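You operate a simulated robot arm through the tools that you are given. There is no shell and no other tool.

You run a simulated robot arm. Do the job below in one go: nothing can be reset, and whatever is moved stays where it is left.

JOB
Turn the main water on in the wall box; latch its door again.
Fine: wind the crank till the red pointer stands at that word. Where these are worked on the way, their far stop is far enough and under half their travel is too little: black latch.

It is judged by the outcome, as a careful person would: the job done as asked, and still so three seconds after it is handed in. It fails if anything else is knocked over, pushed out of place, dropped, spilled or broken.

ROBOT AND FRAMES
A 7-joint arm with a two-finger parallel gripper, fixed in place. Base frame: the origin is on the floor under the middle of its stand, x ahead of it, y to its left, z up; the work surface is at about z = 0.417. Units: m, rad, N and s.
With the tool pointing down near the work surface it reaches from about 0.3 to 0.5 m from the base axis. Its first joint turns from -1.152 to 1.152 rad. Payload 1.57 kg.
The TCP is the grasp point between the finger pads, 0.03 m short of the fingertips. In the tool frame z runs along the fingers and y along their closing line. The gripper opens to 0.11 m. The fingers are 0.024 m wide and 0.012 m thick; the gripper's body (0.048 by 0.112 m) begins 0.078 m behind the TCP.
Orientation is that of the tool frame in the base frame, as a unit quaternion [w, x, y, z]. With the fingers straight down and closing along the base's y, the tool's x points along the base's -x, its y along +y and its z along -z.

CONTROLS
- The arm moves only by the tool apply_moves. Its argument "steps" is a list of rows, each an object (a shift or turn left out is 0, a gripper value left out holds the last) with "slide": the shift along the tool's x, y, z in units of 25 mm (1.0 is 25 mm), a list of three; "dr": the turn, a rotation vector about the tool's x, y, z in units of 4 degrees (1.0 is 4 degrees), a list of three; "hand": the opening, from 0 (shut) to 1 (fully open). In form: [{"slide": [dx, dy, dz], "dr": [rx, ry, rz], "hand": hand}, ...]. A call has 1 to 20 rows; each row shifts and turns the commanded pose from where the row before left it, along the tool's axes as they then stand. A call with a number of a shift or a turn outside -1 to 1 is refused whole. Rows are played at 5 a second. More than 0.05 m and 0.15 rad between two rows, or a gripper value outside its range, and nothing of the call is played. Where a pose cannot be reached the arm comes as near as it can. A force on the tool above 90 N (or 10 N above the force at the start of the call, whichever is more), or a blocked arm, ends the call early, and 0.2 s more pass. The fingers move at their own pace (about 0.108 m/s each) and stop on an object; they squeeze with about 23 N. The grip force told is the motor's: it shows also when the fingers shut on nothing. Time passes only in rows, and 0.2 s behind the last, so rows that do not move let the fingers close. The reply holds the time, the measured pose of the TCP, the force on the tool along the base axes, the opening and the grip force, in the units named above and with some noise, with the torque about the TCP (base axes, N m) and any sound that the robot's microphone picked up, and new pictures: "views" is both (left out), scene, wrist or none.
- Cameras (640 x 400 px; columns grow to the right, rows downward): "scene" is fixed at [0.1778, -0.4022, 1.4067]; the picture's right is [0.64, -0.77, 0.00], its down [-0.42, -0.36, -0.83] and it looks along [0.64, 0.54, -0.55] (base axes); focal length 243 px, centre (320, 200). "wrist" rides on the gripper at [0.07, 0.016, -0.141] in the tool frame; the picture's right is [-0.23, 0.97, 0.00], its down [-0.86, -0.20, -0.48] and it looks along [-0.47, -0.11, 0.88] (tool axes); focal length 222 px, centre (320, 200). There is no depth. A picture from a camera that has moved, and an enlarged one, comes with that camera's place and axes in the base frame and with its lens.
- zoom(camera, box): a new picture of the part [left, top, right, bottom] of that camera's present view, enlarged. The clock stands still meanwhile.
- finish_job(): hands the job in; it is judged then, once.

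Nothing tells you positions but the pictures and the camera data. Unless the task says otherwise, let go and move clear before handing in.

The tools are called after ">>>" as name(argument=value, ...) on one line, values as JSON. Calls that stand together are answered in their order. apply_moves: Moves the arm, as the interface text tells. Its arguments: {"type":"object","properties":{"steps":{"type":"array"},"views":{"type":"string","enum":["both","scene","wrist","none"]}},"required":["steps"]} The other tools are called the same way: zoom (camera, box) takes an enlarged picture of a part of a camera's view; finish_job () hands the job in.

At the start:

```text
t: 0.0
eef_pos: [0.348, -0.0969, 1.2769]
orientation: [0.0, -0.001, 1.0, -0.001]
contact_force: [0.6, -0.2, -0.8]
moment: [0.05, -0.01, 0.03]
grip_width: 0.11
grasp_force: 0.1
```

scene: 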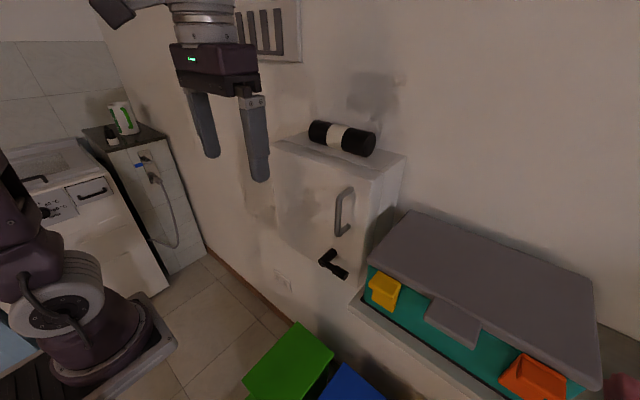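
wrist: 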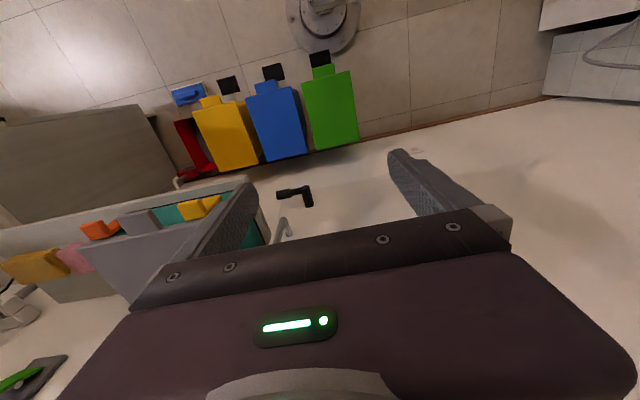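

I see a white wall box with a grey handle and a black lever (probably the latch) on its front, and a black-and-white roll lying on top of it. I'll look closer before moving anything.

>>> zoom(camera="scene", box=[240, 100, 440, 300])

>>> zoom(camera="wrist", box=[230, 150, 390, 250])

>>> zoom(camera="scene", box=[300, 170, 380, 290])

```text
2.00 times, centred on (340, 200) of scene
camera zoom: at [0.1778, -0.4022, 1.4067], right [0.64, -0.77, 0.0], down [-0.42, -0.36, -0.83], along [0.64, 0.54, -0.55], focal length 486 px, centre (280, 200)
```

zoom: 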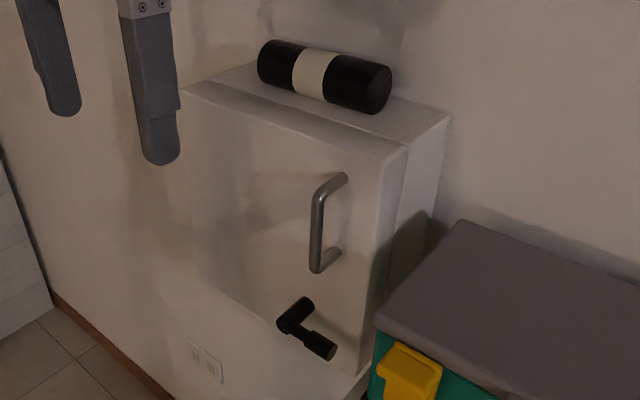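

```text
4.00 times, centred on (310, 200) of wrist
camera zoom: at [0.2781, -0.08, 1.4189], right [0.23, 0.97, 0.0], down [0.86, -0.2, 0.48], along [0.47, -0.11, -0.88], focal length 888 px, centre (360, 200)
```

zoom: 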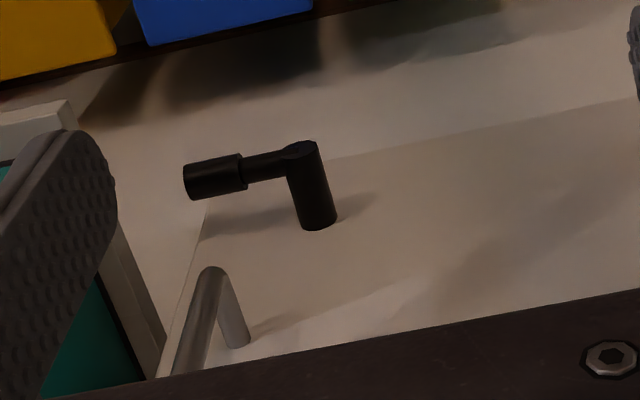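

```text
3.33 times, centred on (340, 230) of scene
camera zoom: at [0.1778, -0.4022, 1.4067], right [0.64, -0.77, 0.0], down [-0.42, -0.36, -0.83], along [0.64, 0.54, -0.55], focal length 809 px, centre (253, 100)
```

zoom: 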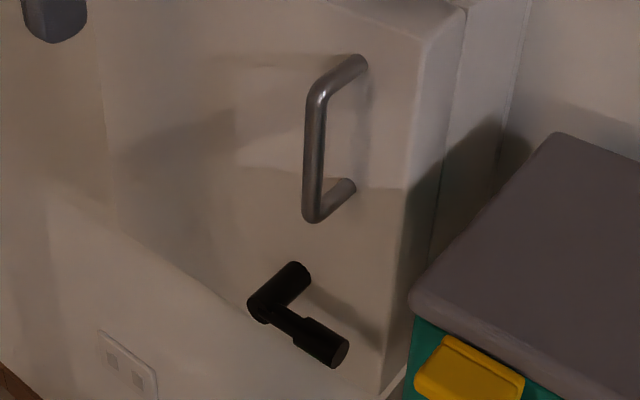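

The box front sits at about x 0.52, y −0.24 to 0.04, z 0.91 to 1.21. The black latch lever pivots near (0.478, −0.158, 0.98) and points to −y; the vertical handle bar is near (0.478, −0.195, 1.09–1.18), and the hinge looks to be on the left. I'll start by tilting the tool towards the wall in free space.

>>> apply_moves(steps=[{"dr": [0, -1, 0], "hand": 1}, {"dr": [0, -1, 0]}, {"dr": [0, -1, 0]}, {"dr": [0, -1, 0]}, {"dr": [0, -1, 0]}, {"dr": [0, -1, 0]}, {"dr": [0, -1, 0]}, {"dr": [0, -1, 0]}, {"dr": [0, -1, 0]}, {"dr": [0, -1, 0]}, {"dr": [0, -1, 0]}])

```text
t: 2.4
eef_pos: [0.3473, -0.0949, 1.2768]
orientation: [0.375, 0.0, 0.927, 0.0]
contact_force: [-0.1, 0.2, -0.1]
moment: [0.01, 0.0, -0.04]
grip_width: 0.1099
grasp_force: 0.0
camera wrist: at [0.1992, -0.0795, 1.3306], right [0.16, 0.97, 0.16], down [0.28, -0.2, 0.94], along [0.95, -0.11, -0.31], focal length 222 px, centre (320, 200)
```

scene: 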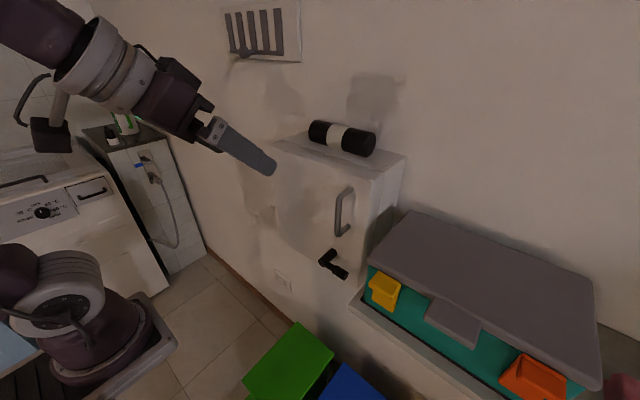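
wrist: 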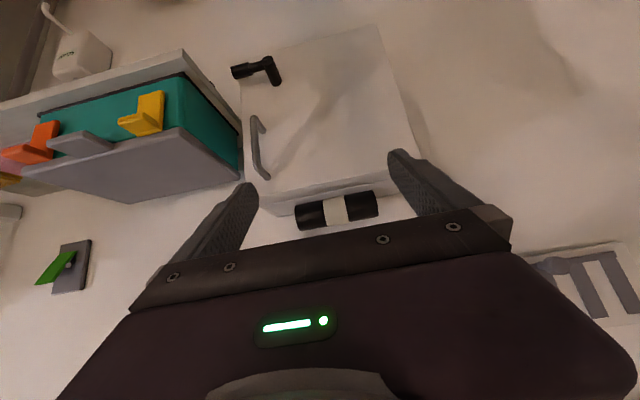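

The tilt tracked without trouble. I'll finish it so the tool points at the wall and check the pose.

>>> apply_moves(steps=[{"dr": [0, -1, 0]}, {"dr": [0, -1, 0]}, {"dr": [0, -1, 0]}, {"dr": [0, -1, 0]}, {"dr": [0, -1, 0]}, {"dr": [0, -1, 0]}, {"dr": [0, -1, 0]}, {"dr": [0, -1, 0]}, {"dr": [0, -1, 0]}, {"dr": [0, -1, 0]}, {"dr": [0, -1, 0]}, {"dr": [0, -0.5, 0]}])

```text
t: 5.0
eef_pos: [0.3468, -0.0952, 1.2924]
orientation: [0.708, -0.002, 0.706, -0.001]
contact_force: [0.0, -0.6, -0.1]
moment: [-0.02, -0.01, -0.02]
grip_width: 0.1096
grasp_force: 0.0
out of reach, approached as far as the arm can: row 11, 12
camera wrist: at [0.2059, -0.0792, 1.2231], right [0.0, 0.97, 0.22], down [-0.48, -0.2, 0.85], along [0.88, -0.11, 0.47], focal length 222 px, centre (320, 200)
```

scene: 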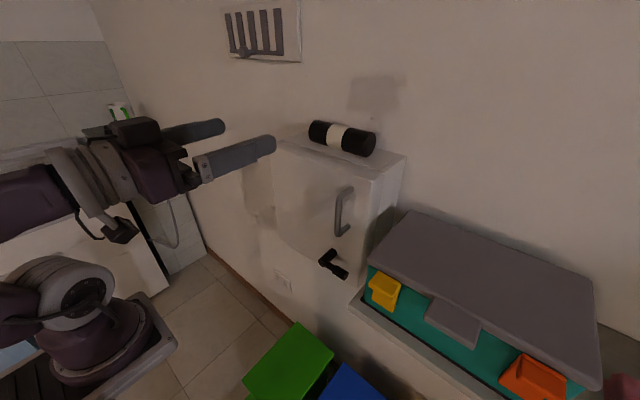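
wrist: 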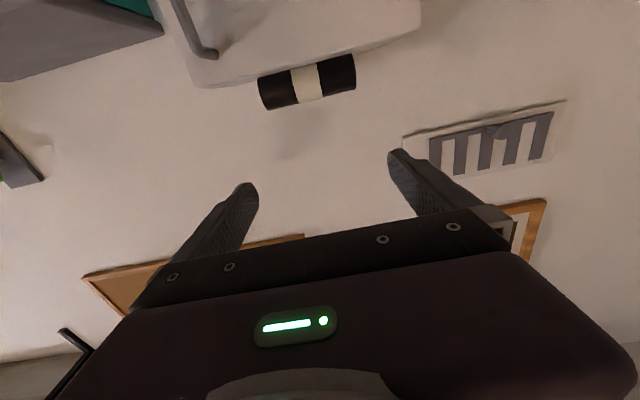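

The tool is level now, though the last rows went just past the arm's reach there. I'll shut the fingers and come down in front of the latch, staying about 8 cm clear of the door.

>>> apply_moves(steps=[{"slide": [0.5, -0.5, 1], "hand": 0}, {"slide": [1, -0.5, 0.5]}, {"slide": [1, -0.5, 0]}, {"slide": [1, -0.5, 0]}, {"slide": [1, -0.5, 0]}, {"slide": [1, -0.5, 0]}, {"slide": [1, -0.5, 0]}, {"slide": [1, -0.5, 0]}, {"slide": [1, -0.5, 0]}, {"slide": [1, 0, 0]}])

```text
t: 7.4
eef_pos: [0.3889, -0.231, 1.1204]
orientation: [0.722, -0.037, 0.69, -0.025]
contact_force: [-0.2, -0.5, 0.5]
moment: [-0.02, 0.02, 0.0]
grip_width: 0.0001
grasp_force: 21.7
out of reach, approached as far as the arm can: row 2, 3, 4, 6, 7, 8, 9, 10
stopped in row 10: the arm was blocked; the commanded pose is now the measured one
camera wrist: at [0.2501, -0.2233, 1.0448], right [-0.03, 0.99, 0.14], down [-0.51, -0.13, 0.85], along [0.86, -0.05, 0.51], focal length 222 px, centre (320, 200)
```

scene: 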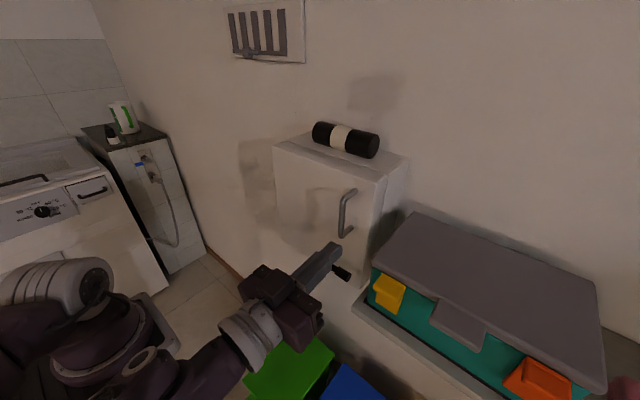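
wrist: 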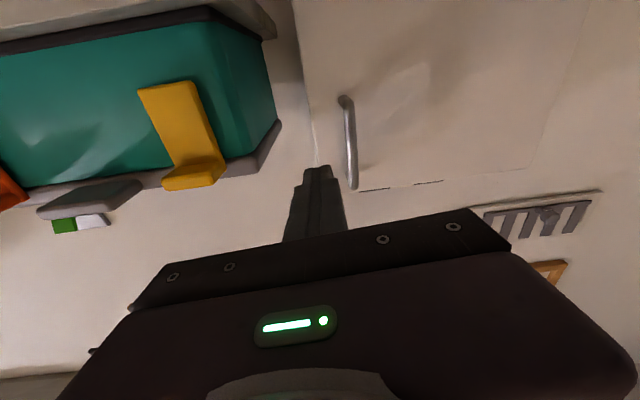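

The arm reported blocked at (0.389, −0.231, 1.12); a level tool this close in folds the elbow hard. I'll ease it forward and down in short moves to see where it moves freely.

>>> apply_moves(steps=[{"slide": [0.4, 0, 0.5]}, {"slide": [0.6, 0, 0.3]}, {"slide": [0.8, 0, 0]}, {"slide": [0.8, 0, 0]}])

```text
t: 8.3
eef_pos: [0.3854, -0.2505, 1.1524]
orientation: [0.762, -0.062, 0.637, -0.097]
contact_force: [-0.3, 0.1, 0.2]
moment: [0.02, -0.03, -0.01]
grip_width: 0.0
grasp_force: 21.0
out of reach, approached as far as the arm can: row 4
stopped in row 4: the arm was blocked; the commanded pose is now the measured one
camera wrist: at [0.2592, -0.245, 1.0586], right [0.03, 1.0, 0.01], down [-0.63, 0.01, 0.78], along [0.78, -0.03, 0.63], focal length 222 px, centre (320, 200)
```

scene: 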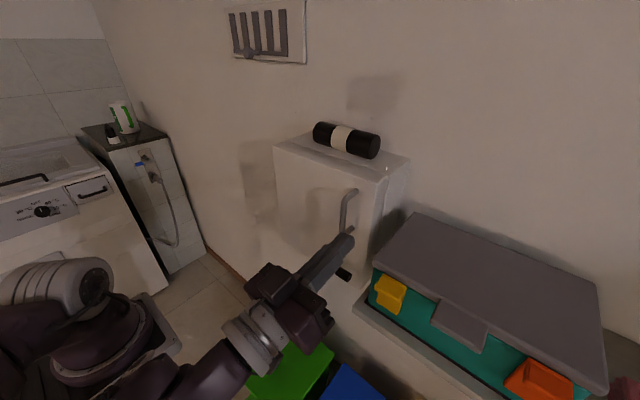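
wrist: 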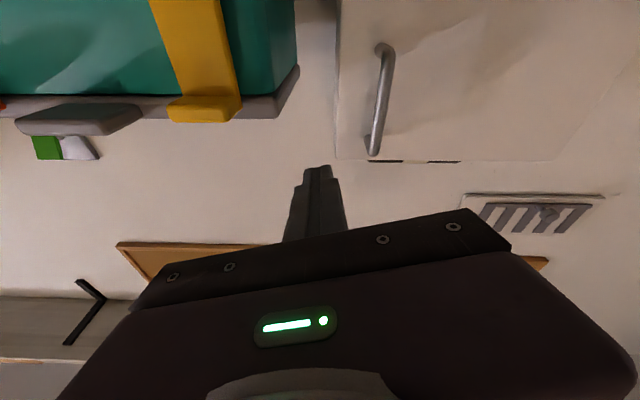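

The arm is caught in a bad elbow-low fold and has drifted. I'll go back by tipping the tool down again, which should bring the hand and elbow up, and then come down with the tool tilted instead of level.

>>> apply_moves(steps=[{"slide": [-0.4, 0.2, 0], "dr": [0, 1, 0]}, {"slide": [-0.4, 0.2, 0], "dr": [0, 1, 0]}, {"slide": [-0.4, 0.2, 0], "dr": [0, 1, 0]}, {"slide": [-0.4, 0.2, 0], "dr": [0, 1, 0]}, {"slide": [-0.4, 0.2, 0], "dr": [0, 1, 0]}, {"slide": [-0.4, 0.2, 0], "dr": [0, 1, 0]}])

```text
t: 9.7
eef_pos: [0.3961, -0.2276, 1.1923]
orientation: [0.611, -0.034, 0.784, -0.103]
contact_force: [0.0, -0.2, 1.1]
moment: [0.02, 0.04, 0.01]
grip_width: 0.0001
grasp_force: 21.1
out of reach, approached as far as the arm can: row 1
camera wrist: at [0.2442, -0.2068, 1.1565], right [0.13, 0.99, 0.02], down [-0.26, 0.02, 0.96], along [0.96, -0.13, 0.26], focal length 222 px, centre (320, 200)
```

scene: 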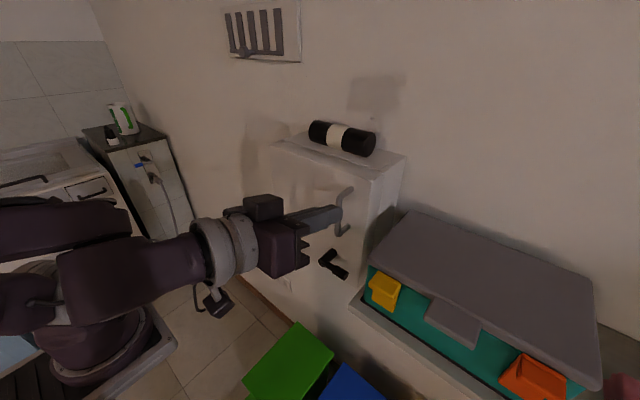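
wrist: 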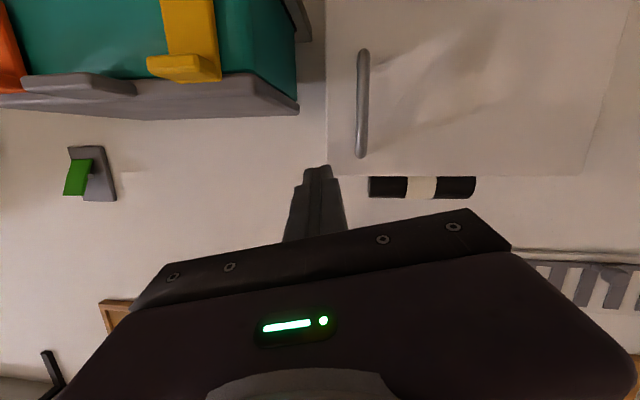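

The elbow is up again and the arm moves freely. I'll keep tilting to about 45° down, level out the roll, and then come down towards the latch.

>>> apply_moves(steps=[{"dr": [0, 1, 0.4]}, {"dr": [0, 1, 0.4]}, {"dr": [0, 1, 0.4]}, {"dr": [0, 1, 0.4]}, {"dr": [0, 1, 0.4]}, {"dr": [0, 1, 0.4]}, {"dr": [0, 1, 0.4]}])

```text
t: 11.3
eef_pos: [0.3948, -0.2273, 1.1916]
orientation: [0.412, 0.068, 0.907, -0.049]
contact_force: [1.0, -0.9, 0.7]
moment: [-0.02, 0.0, 0.0]
grip_width: 0.0
grasp_force: 20.9
camera wrist: at [0.2491, -0.1853, 1.2338], right [0.31, 0.94, 0.14], down [0.17, -0.2, 0.96], along [0.94, -0.27, -0.22], focal length 222 px, centre (320, 200)
```

scene: 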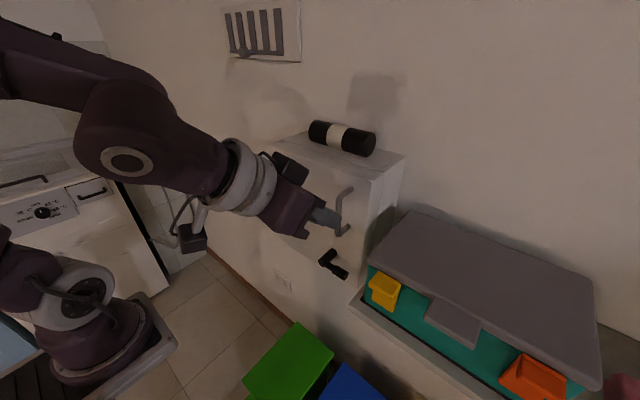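
wrist: 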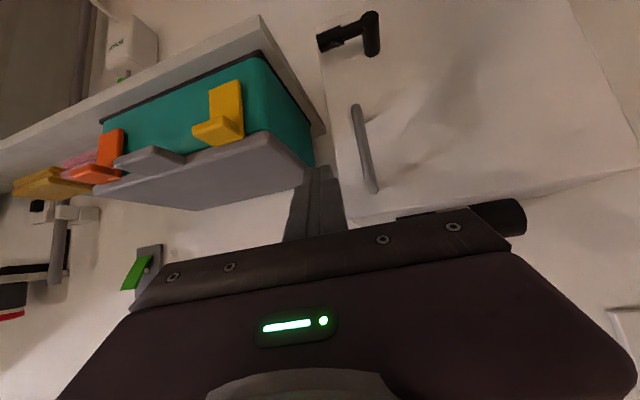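

The pose is good now: about 41° down, with the arm clear. I'll take a closer look at the latch and handle from the wrist camera before going down.

>>> zoom(camera="wrist", box=[290, 0, 450, 100])

>>> zoom(camera="scene", box=[290, 220, 390, 300])

```text
4.00 times, centred on (370, 50) of wrist
camera zoom: at [0.2491, -0.1853, 1.2338], right [0.31, 0.94, 0.14], down [0.17, -0.2, 0.96], along [0.94, -0.27, -0.22], focal length 888 px, centre (120, 800)
```

zoom: 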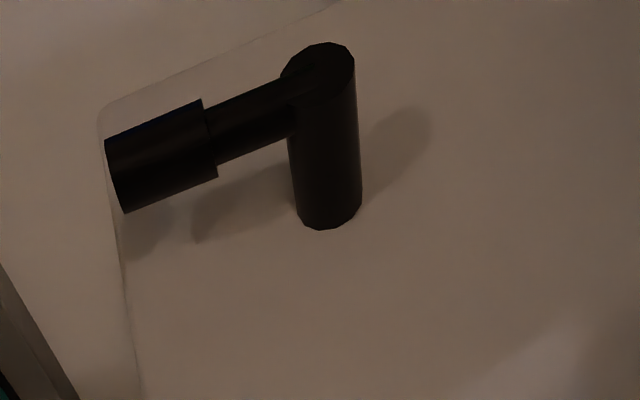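

```text
5.00 times, centred on (340, 260) of scene
camera zoom: at [0.1778, -0.4022, 1.4067], right [0.64, -0.77, 0.0], down [-0.42, -0.36, -0.83], along [0.64, 0.54, -0.55], focal length 1214 px, centre (220, -100)
```

zoom: 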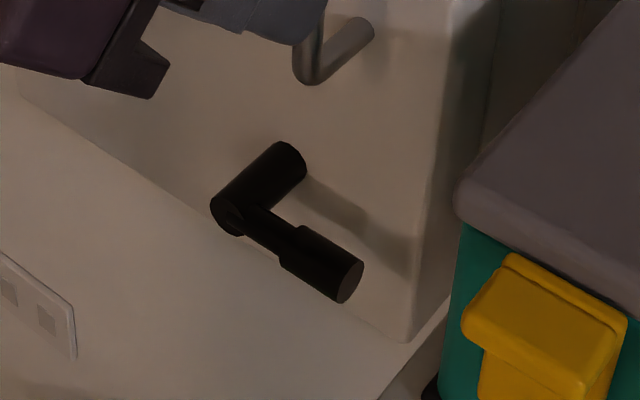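

The latch pivot is confirmed at (0.478, −0.158, 0.978), with the lever end near y −0.223 and z 0.984. I'll go down in front of it and then slide in just above the lever end, below the handle.

>>> apply_moves(steps=[{"slide": [0.905, 0.04, 0.785]}, {"slide": [0.905, 0.04, 0.785]}, {"slide": [0.905, 0.04, 0.785]}, {"slide": [0.905, 0.04, 0.785]}, {"slide": [0.905, 0.04, 0.785]}])

```text
t: 12.5
eef_pos: [0.3935, -0.2312, 1.0756]
orientation: [0.411, 0.069, 0.907, -0.054]
contact_force: [0.7, 0.7, -0.4]
moment: [0.02, -0.03, 0.02]
grip_width: 0.0001
grasp_force: 20.9
out of reach, approached as far as the arm can: row 4, 5
camera wrist: at [0.246, -0.1871, 1.1172], right [0.31, 0.94, 0.13], down [0.17, -0.19, 0.97], along [0.93, -0.28, -0.22], focal length 222 px, centre (320, 200)
```

scene: 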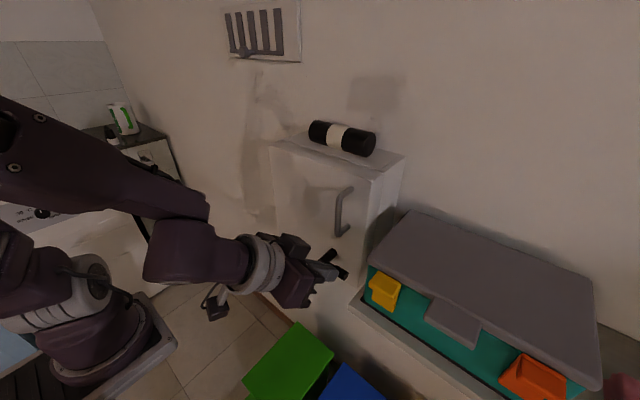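
wrist: 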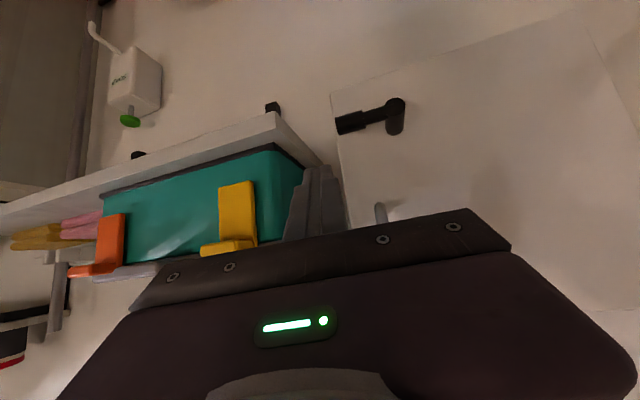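

The arm stopped at z 1.076, since this close in it runs out of fold. Moving forward should free it, so I'll slide towards the door at this height.

>>> apply_moves(steps=[{"slide": [-0.63, 0.46, 0.75]}, {"slide": [-0.63, 0.46, 0.75]}, {"slide": [-0.4, 0.3, 0.5]}])

```text
t: 13.3
eef_pos: [0.4035, -0.2441, 1.0866]
orientation: [0.415, 0.067, 0.906, -0.045]
contact_force: [-0.3, 0.0, 0.2]
moment: [-0.02, 0.03, -0.02]
grip_width: 0.0
grasp_force: 21.2
out of reach, approached as far as the arm can: row 1, 2, 3
camera wrist: at [0.2557, -0.2034, 1.1278], right [0.3, 0.94, 0.15], down [0.17, -0.2, 0.97], along [0.94, -0.27, -0.22], focal length 222 px, centre (320, 200)
```

scene: 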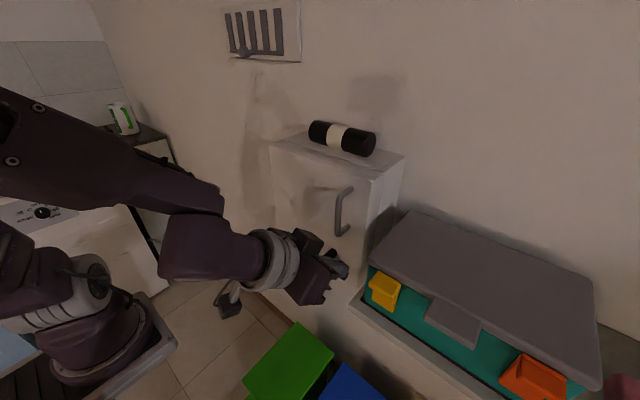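
wrist: 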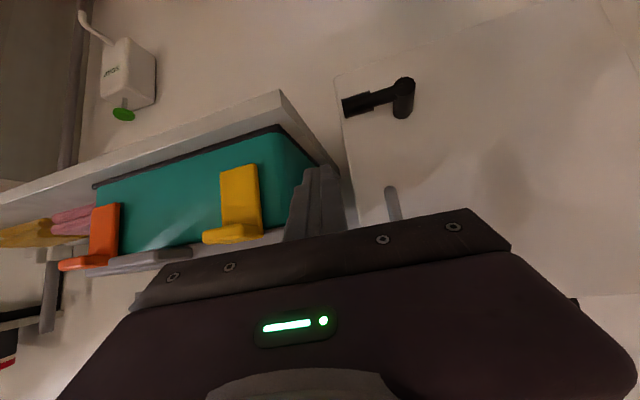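

Going forward did not help, so the limit is probably the wrist bending up against a down-sloping forearm. I'll tip the tool steeper and see if the arm then follows the command to the latch.

>>> apply_moves(steps=[{"dr": [0, 1, 0]}, {"dr": [0, 1, 0]}, {"dr": [0, 1, 0]}, {"dr": [0, 1, 0]}])

```text
t: 14.3
eef_pos: [0.404, -0.2373, 1.0902]
orientation: [0.344, 0.066, 0.936, -0.031]
contact_force: [0.2, -0.5, -0.2]
moment: [-0.03, 0.03, 0.01]
grip_width: 0.0
grasp_force: 21.1
out of reach, approached as far as the arm can: row 1, 2, 4
camera wrist: at [0.262, -0.1991, 1.1539], right [0.31, 0.94, 0.13], down [0.31, -0.23, 0.92], along [0.9, -0.25, -0.37], focal length 222 px, centre (320, 200)
```

scene: 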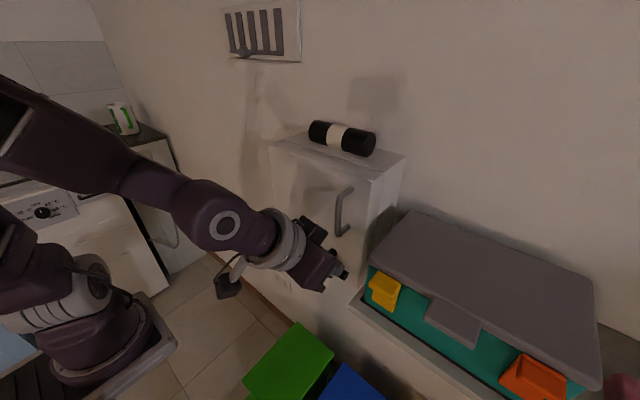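
wrist: 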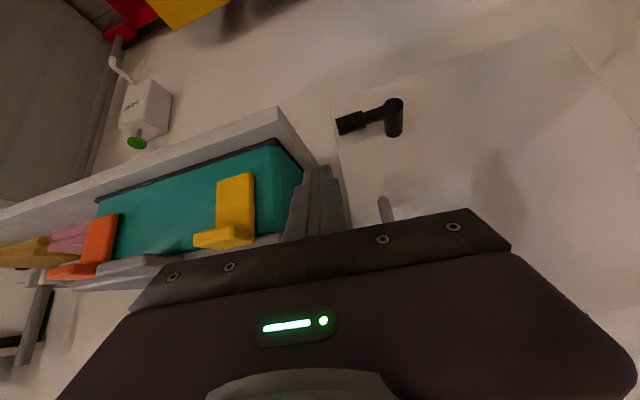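

The pitch is now about 50° down with the position nearly unchanged. I'll test small forward steps alone to learn which direction is limited.

>>> apply_moves(steps=[{"slide": [-0.45, 0.09, 0.38]}, {"slide": [-0.45, 0.09, 0.38]}], views="none")

>>> apply_moves(steps=[{"slide": [-0.45, 0.09, 0.38]}, {"slide": [-0.45, 0.09, 0.38]}], views="scene")

```text
t: 14.9
eef_pos: [0.4122, -0.2344, 1.0836]
orientation: [0.325, 0.059, 0.944, -0.017]
contact_force: [-0.9, 0.0, 0.2]
moment: [-0.03, 0.0, -0.02]
grip_width: 0.0001
grasp_force: 21.5
out of reach, approached as far as the arm can: row 1, 2
```

```text
t: 15.5
eef_pos: [0.4133, -0.2338, 1.0853]
orientation: [0.326, 0.058, 0.943, -0.017]
contact_force: [0.2, -0.7, -0.9]
moment: [0.0, 0.01, -0.04]
grip_width: 0.0001
grasp_force: 21.5
out of reach, approached as far as the arm can: row 1, 2
```

scene: 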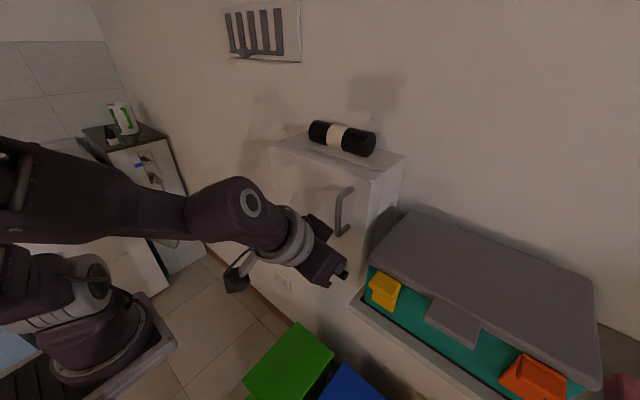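

The forearm now comes in from the left: the elbow has swung out to +y and joint 1 is probably near its limit. I'll back out up and away and return to the tool-down start pose to unwind the arm, then approach again by another way.

>>> apply_moves(steps=[{"slide": [-0.3, 0.2, -0.7], "dr": [0, 1, 0]}, {"slide": [-0.3, 0.3, -0.8], "dr": [0, 1, 0]}, {"slide": [-0.2, 0.3, -0.8], "dr": [0, 1, 0]}, {"slide": [-0.2, 0.4, -0.8], "dr": [0, 1, 0]}, {"slide": [-0.1, 0.4, -0.8], "dr": [0, 1, 0]}, {"slide": [0, 0.5, -0.8], "dr": [0, 1, 0]}, {"slide": [0.3, 0.5, -0.8], "dr": [0, 1, 0]}, {"slide": [0.5, 0.5, -0.8], "dr": [0, 1, 0]}, {"slide": [0.6, 0.5, -0.8], "dr": [0, 1, 0]}])

```text
t: 17.5
eef_pos: [0.3474, -0.1353, 1.2571]
orientation: [0.018, 0.06, 0.998, 0.001]
contact_force: [0.2, 0.3, 0.0]
moment: [0.0, -0.04, 0.01]
grip_width: 0.0
grasp_force: 21.3
camera wrist: at [0.2754, -0.1112, 1.3969], right [0.34, 0.94, 0.01], down [0.81, -0.3, 0.51], along [0.48, -0.16, -0.86], focal length 222 px, centre (320, 200)
```

scene: 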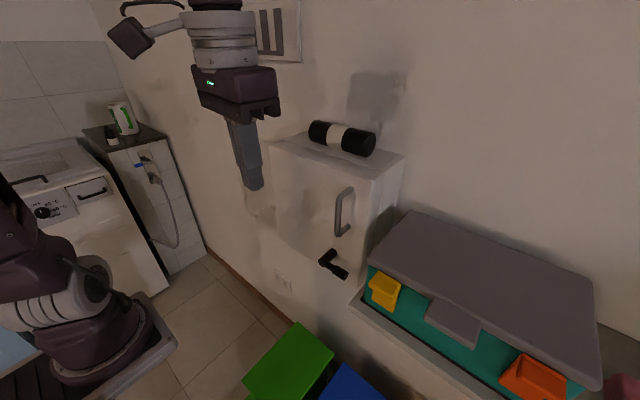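
wrist: 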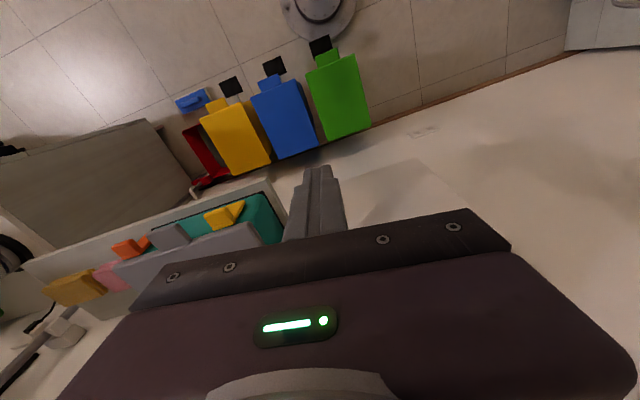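

I'm back at tool-down, but the shoulder still looks turned compared with the start. I'll zoom in on the base to read the arm's configuration.

>>> zoom(camera="scene", box=[0, 170, 200, 400])

>>> zoom(camera="scene", box=[80, 0, 320, 200])

```text
1.74 times, centred on (100, 285) of scene
camera zoom: at [0.1778, -0.4022, 1.4067], right [0.64, -0.77, 0.0], down [-0.42, -0.36, -0.83], along [0.64, 0.54, -0.55], focal length 422 px, centre (703, 52)
```

zoom: 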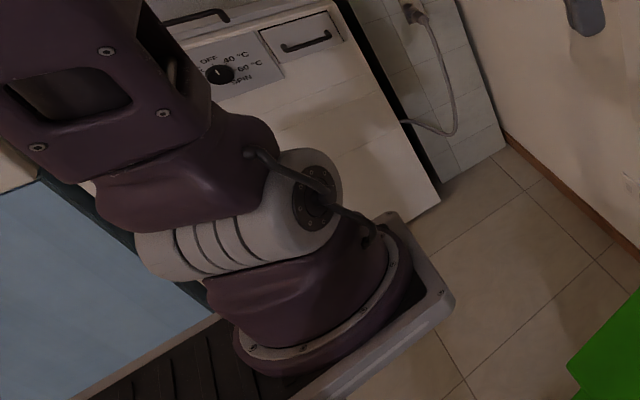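

```text
2.00 times, centred on (200, 100) of scene
camera zoom: at [0.1778, -0.4022, 1.4067], right [0.64, -0.77, 0.0], down [-0.42, -0.36, -0.83], along [0.64, 0.54, -0.55], focal length 486 px, centre (560, 400)
```

zoom: 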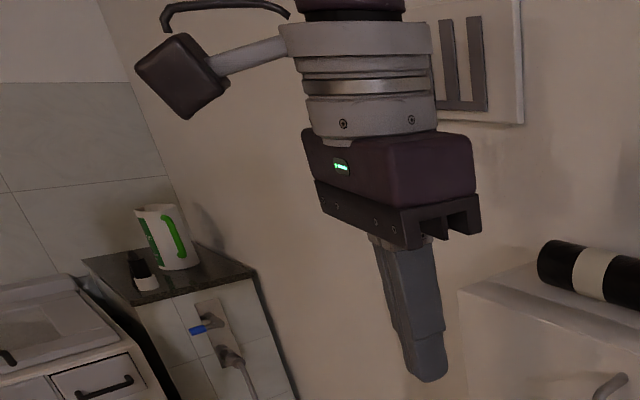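

The shoulder axis shows joint 1 hard against its positive limit, with the elbow swung to the right and back. Running the loop in reverse should unwind it, so I'll go right and down with the tool vertical first, then pitch up, watching the base.

>>> apply_moves(steps=[{"slide": [-0.62, -0.88, 0.69], "hand": 0}, {"slide": [-0.62, -0.88, 0.69]}, {"slide": [-0.62, -0.88, 0.69]}, {"slide": [-0.62, -0.88, 0.69]}], views="scene")

```text
t: 18.5
eef_pos: [0.4014, -0.2329, 1.1865]
orientation: [0.019, 0.059, 0.998, 0.003]
contact_force: [0.7, -0.6, -0.7]
moment: [0.01, 0.01, -0.01]
grip_width: 0.0
grasp_force: 21.3
```

scene: 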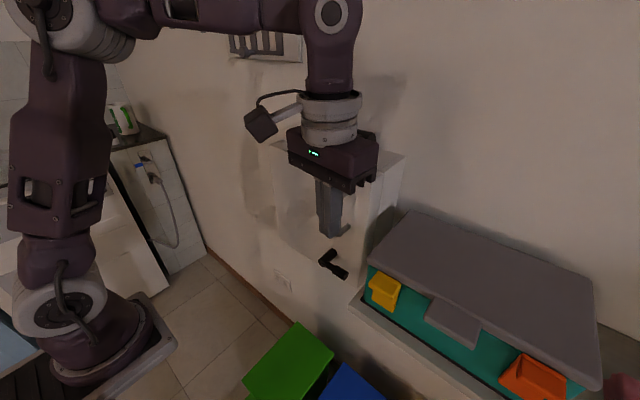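

The arm has unwound: upper arm upright, elbow up, forearm level, like the start. From this good configuration I'll yaw slightly outward and pitch to 45°, which the geometry says is comfortable for the latch.

>>> apply_moves(steps=[{"dr": [0, 0, 0.8]}, {"dr": [0, 0, 0.8]}, {"dr": [0, 0, 0.8]}, {"dr": [0, 0, 0.8]}, {"dr": [0, -1, 0]}, {"dr": [0, -1, 0]}, {"dr": [0, -1, 0]}, {"dr": [0, -1, 0]}, {"dr": [0, -1, 0]}, {"dr": [0, -1, 0]}], views="scene")

```text
t: 20.7
eef_pos: [0.4008, -0.2321, 1.1882]
orientation: [0.223, 0.169, 0.96, -0.031]
contact_force: [0.0, 0.0, -0.3]
moment: [-0.03, 0.03, -0.01]
grip_width: 0.0
grasp_force: 21.6
```

scene: 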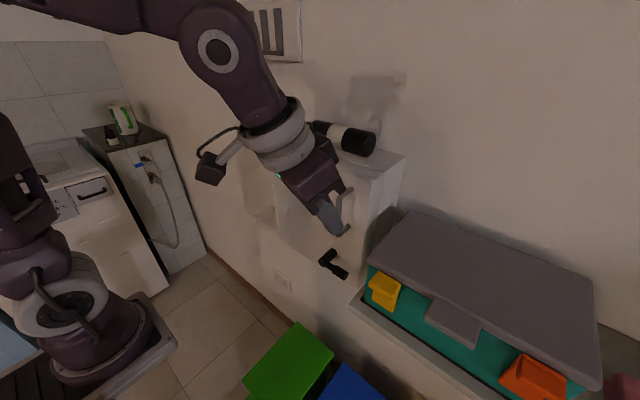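

The configuration is clean, with the tool about 64° down. I'll come down in front of the door below the handle's height, then pitch a little more.

>>> apply_moves(steps=[{"slide": [0.3, 0.15, 0.88]}, {"slide": [0.3, 0.15, 0.88]}, {"slide": [0.3, 0.15, 0.88]}, {"slide": [0.3, 0.15, 0.88]}, {"slide": [0.3, 0.15, 0.88]}, {"slide": [0.3, 0.15, 0.88]}, {"dr": [0, -1, 0]}, {"dr": [0, -1, 0]}, {"dr": [0, -1, 0]}, {"dr": [0, -1, 0]}, {"dr": [0, -0.5, 0]}])

```text
t: 23.1
eef_pos: [0.4241, -0.2089, 1.047]
orientation: [0.336, 0.162, 0.927, -0.043]
contact_force: [-0.5, 0.1, 0.3]
moment: [0.0, -0.03, 0.03]
grip_width: 0.0
grasp_force: 21.2
out of reach, approached as far as the arm can: row 10
camera wrist: at [0.293, -0.1485, 1.1146], right [0.48, 0.86, 0.17], down [0.26, -0.33, 0.91], along [0.84, -0.39, -0.38], focal length 222 px, centre (320, 200)
```

scene: 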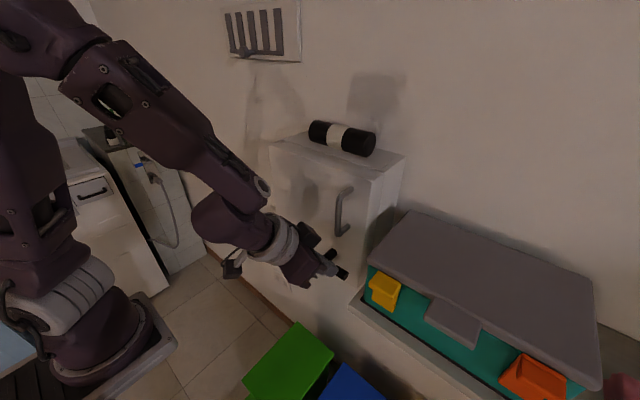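
wrist: 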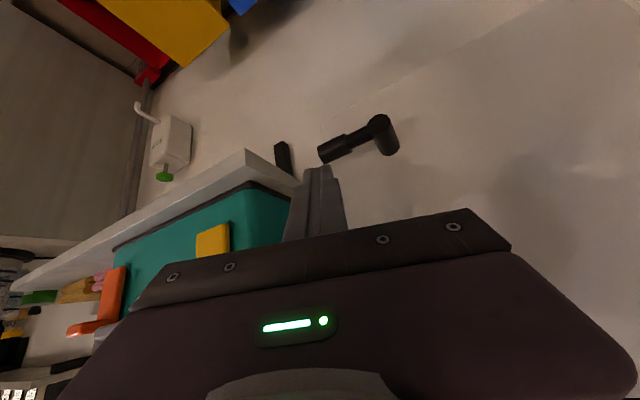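

The arm is in a natural shape at (0.424, −0.209, 1.047), pitched 50° down, with the latch just ahead and below. I'll move in so the fingertip is just above the lever end.

>>> apply_moves(steps=[{"slide": [-0.4, 0.32, 0.55]}, {"slide": [-0.4, 0.32, 0.55]}, {"slide": [-0.4, 0.32, 0.55]}])

```text
t: 23.9
eef_pos: [0.4779, -0.203, 1.0342]
orientation: [0.336, 0.161, 0.927, -0.043]
contact_force: [-0.1, 1.0, -0.2]
moment: [-0.03, 0.01, -0.02]
grip_width: 0.0002
grasp_force: 21.2
camera wrist: at [0.3467, -0.1418, 1.102], right [0.48, 0.86, 0.17], down [0.26, -0.33, 0.91], along [0.84, -0.39, -0.38], focal length 222 px, centre (320, 200)
```

scene: 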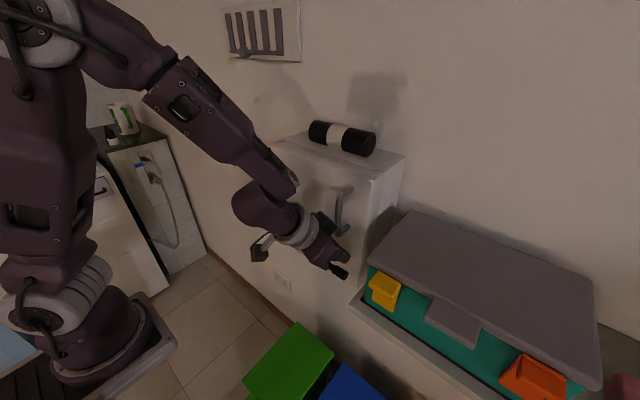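
wrist: 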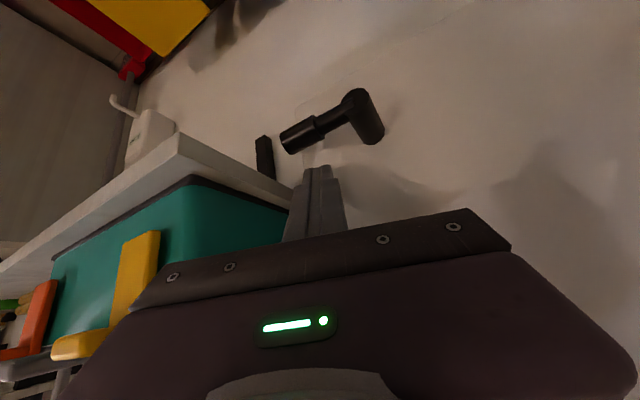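

Tracking is exact now, and the fingertip sits about 1 cm above the lever end. I'll press down gently to feel whether the latch turns that way.

>>> apply_moves(steps=[{"slide": [0.255, -0.01, 0.308]}, {"slide": [0.255, -0.01, 0.308]}, {"slide": [0.06, 0, 0.077]}, {"slide": [0.06, 0, 0.077]}], views="none")

```text
t: 24.9
eef_pos: [0.4792, -0.2017, 1.011]
orientation: [0.336, 0.16, 0.927, -0.043]
contact_force: [5.2, 3.3, 20.2]
moment: [-0.14, -0.16, 0.08]
grip_width: 0.0001
grasp_force: 21.0
```

There is contact, with 20 N of upward reaction. I'll look to see whether the lever has moved.

>>> zoom(camera="wrist", box=[240, 60, 420, 200])

>>> zoom(camera="scene", box=[290, 220, 390, 300])

```text
2.86 times, centred on (330, 130) of wrist
camera zoom: at [0.3477, -0.1413, 1.0773], right [0.48, 0.86, 0.17], down [0.26, -0.33, 0.91], along [0.84, -0.39, -0.38], focal length 635 px, centre (291, 400)
```

zoom: 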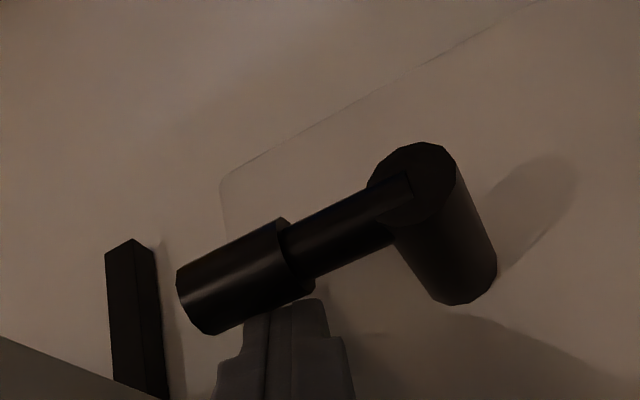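

```text
5.00 times, centred on (340, 260) of scene
camera zoom: at [0.1776, -0.402, 1.4068], right [0.64, -0.77, 0.0], down [-0.42, -0.36, -0.83], along [0.64, 0.54, -0.55], focal length 1214 px, centre (220, -100)
```

zoom: 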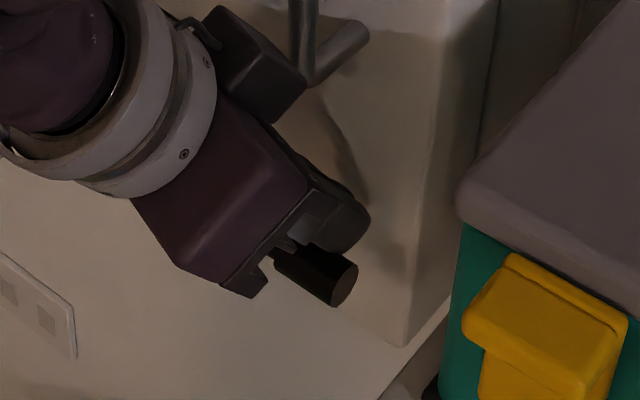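

The lever end is still level. I'll add a little more pressure before trying the other direction.

>>> apply_moves(steps=[{"slide": [0.05, 0, 0.062]}, {"slide": [0.03, 0, 0.03]}], views="none")

```text
t: 25.5
eef_pos: [0.4795, -0.202, 1.0094]
orientation: [0.338, 0.161, 0.926, -0.043]
contact_force: [10.3, 1.1, 47.4]
moment: [-0.48, -0.34, 0.12]
grip_width: 0.0002
grasp_force: 21.2
```

The force rose steeply to 47 N with no movement, so the lever is against a stop and must turn upward. I'll back off the top, come around in front and go under the lever.

>>> apply_moves(steps=[{"slide": [-0.3, 0.01, -0.37]}, {"slide": [-0.35, 0.01, -0.43]}, {"slide": [0.58, -0.29, -0.49]}, {"slide": [0.58, -0.29, -0.49]}, {"slide": [0.58, -0.29, -0.49]}], views="none")

```text
t: 26.3
eef_pos: [0.47, -0.1992, 1.0388]
orientation: [0.349, 0.155, 0.924, -0.035]
contact_force: [-0.5, 0.1, 0.5]
moment: [0.02, -0.01, 0.01]
grip_width: 0.0
grasp_force: 21.2
stopped in row 4: the force on the tool passed its limit at 108 N (the readings are from after the stop); the commanded pose is now the measured one
```

The move was stopped by a brief force spike, and the reading is near zero now. I'll look before moving anything else.

>>> apply_moves(steps=[{"slide": [0, 0, 0]}])

>>> zoom(camera="scene", box=[220, 110, 420, 310])

>>> zoom(camera="wrist", box=[220, 60, 460, 220])

```text
t: 26.7
eef_pos: [0.4704, -0.1988, 1.0386]
orientation: [0.349, 0.153, 0.924, -0.035]
contact_force: [-0.5, -0.9, 0.3]
moment: [-0.02, 0.02, -0.02]
grip_width: 0.0003
grasp_force: 21.0
camera wrist: at [0.3372, -0.14, 1.102], right [0.46, 0.87, 0.19], down [0.24, -0.33, 0.91], along [0.85, -0.38, -0.36], focal length 222 px, centre (320, 200)
```

scene: 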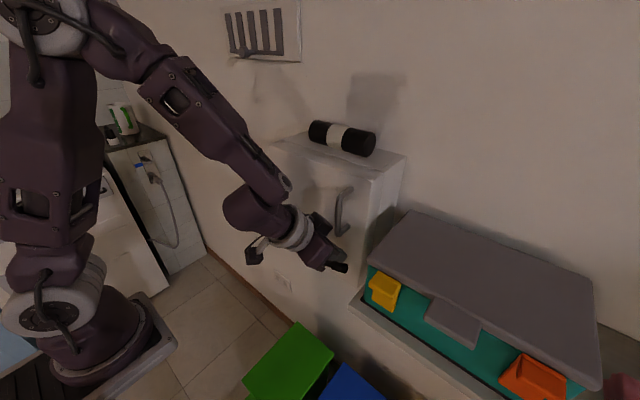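
wrist: 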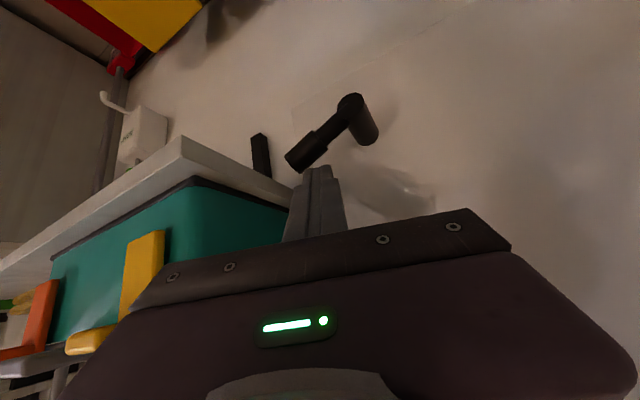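

```text
2.00 times, centred on (320, 210) of scene
camera zoom: at [0.1778, -0.4022, 1.4067], right [0.64, -0.77, 0.0], down [-0.42, -0.36, -0.83], along [0.64, 0.54, -0.55], focal length 486 px, centre (320, 180)
```

zoom: 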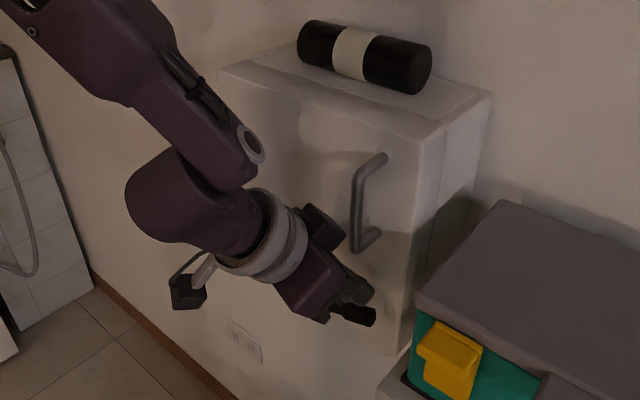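

```text
2.50 times, centred on (340, 140) of wrist
camera zoom: at [0.3372, -0.14, 1.102], right [0.46, 0.87, 0.19], down [0.24, -0.33, 0.91], along [0.85, -0.38, -0.36], focal length 555 px, centre (270, 350)
```

zoom: 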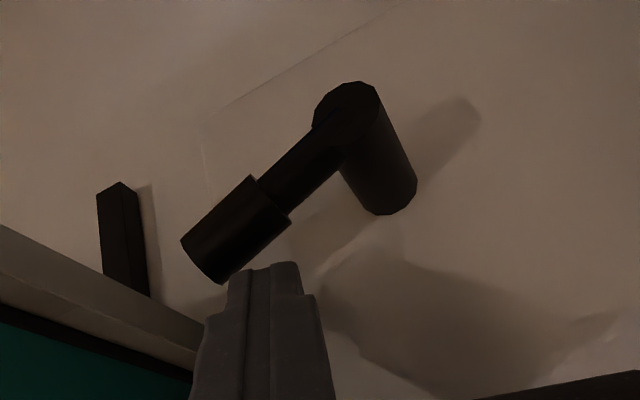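

The lever has in fact turned up by about 25° and was sitting in front of my fingertip, which caused the spike; it does turn upward freely. I'll withdraw straight back along the finger axis and then drop down in front of it.

>>> apply_moves(steps=[{"slide": [0, 0, -0.7]}, {"slide": [0, 0, -0.7]}, {"slide": [0, 0, -0.8]}])

```text
t: 27.5
eef_pos: [0.4359, -0.1893, 1.0815]
orientation: [0.348, 0.154, 0.924, -0.035]
contact_force: [-0.2, -0.7, 0.3]
moment: [0.01, 0.0, 0.0]
grip_width: 0.0
grasp_force: 20.9
camera wrist: at [0.3022, -0.1303, 1.1447], right [0.46, 0.87, 0.19], down [0.24, -0.33, 0.91], along [0.85, -0.38, -0.36], focal length 222 px, centre (320, 200)
```

scene: 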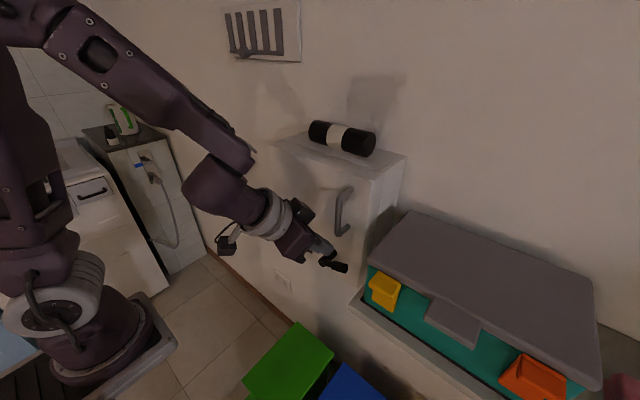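
wrist: 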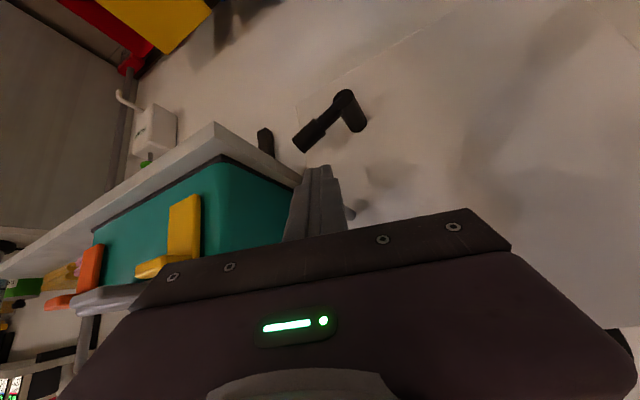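

The lever stays up at about 25°. I'll drop down in front of it and then move in underneath to lift it the rest of the way.

>>> apply_moves(steps=[{"slide": [0.71, -0.24, 0.7]}, {"slide": [0.71, -0.24, 0.7]}, {"slide": [0.71, -0.24, 0.7]}, {"slide": [0.71, -0.24, 0.7]}, {"slide": [0.71, -0.24, 0.7]}])

```text
t: 28.7
eef_pos: [0.4192, -0.208, 0.9543]
orientation: [0.349, 0.153, 0.924, -0.036]
contact_force: [-0.6, -0.2, 0.4]
moment: [-0.02, 0.02, -0.01]
grip_width: 0.0
grasp_force: 21.2
camera wrist: at [0.2864, -0.1497, 1.0178], right [0.46, 0.87, 0.19], down [0.24, -0.33, 0.91], along [0.85, -0.38, -0.36], focal length 222 px, centre (320, 200)
```

scene: 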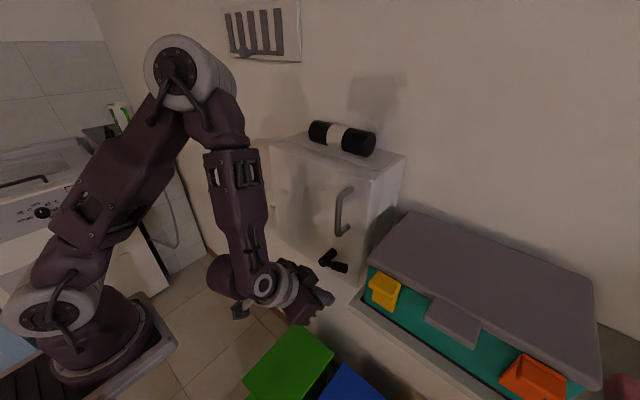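
wrist: 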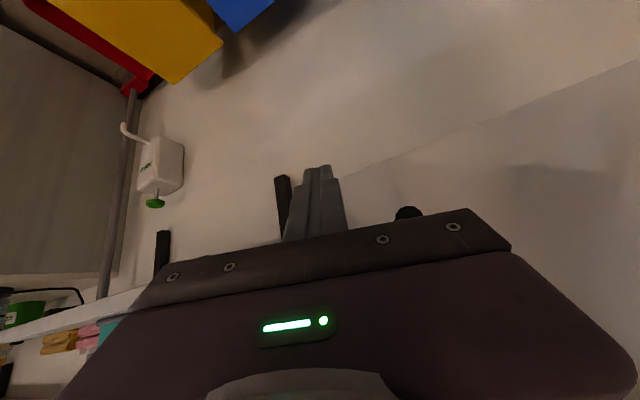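

That pose was reached cleanly. I'll check the lever angle from the scene camera, which now has a clear view of it.

>>> zoom(camera="scene", box=[290, 220, 390, 300])

```text
5.00 times, centred on (340, 260) of scene
camera zoom: at [0.1778, -0.4022, 1.4067], right [0.64, -0.77, 0.0], down [-0.42, -0.36, -0.83], along [0.64, 0.54, -0.55], focal length 1214 px, centre (220, -100)
```

zoom: 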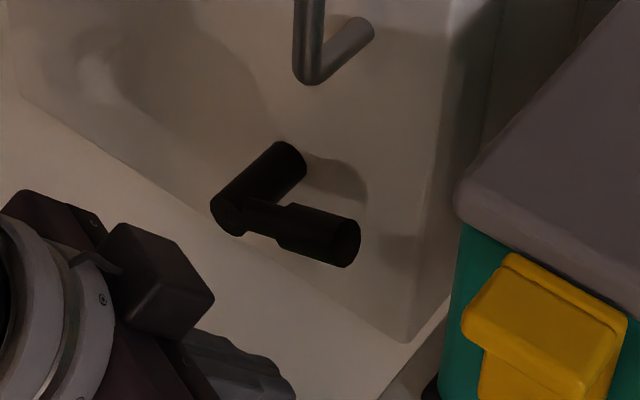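

The lever is holding at about 24°. I'll slide under it and then lift along its arc in small steps.

>>> apply_moves(steps=[{"slide": [-0.64, 0.25, 0.49]}, {"slide": [-0.64, 0.25, 0.49]}, {"slide": [-0.33, 0.02, -0.38]}, {"slide": [-0.33, 0.02, -0.38]}, {"slide": [-0.2, 0.1, -0.23]}, {"slide": [-0.2, 0.1, -0.23]}])

```text
t: 30.1
eef_pos: [0.4619, -0.2056, 0.9996]
orientation: [0.348, 0.154, 0.924, -0.035]
contact_force: [0.0, -2.0, -1.0]
moment: [0.01, 0.02, -0.03]
grip_width: 0.0
grasp_force: 21.1
camera wrist: at [0.3283, -0.1469, 1.0624], right [0.46, 0.87, 0.19], down [0.24, -0.33, 0.91], along [0.85, -0.38, -0.36], focal length 222 px, centre (320, 200)
```

scene: 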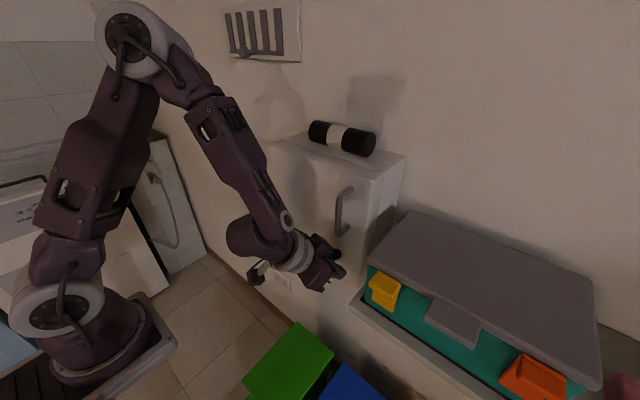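
wrist: 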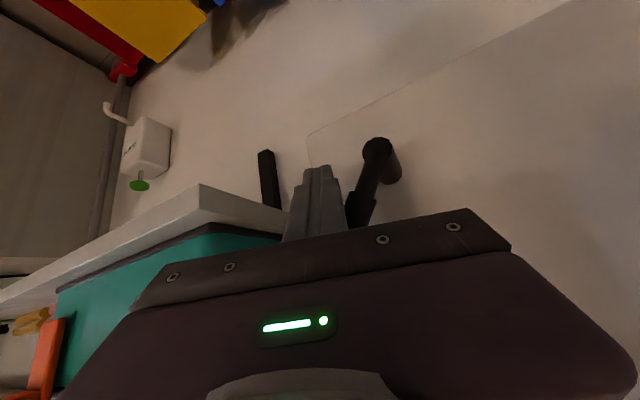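

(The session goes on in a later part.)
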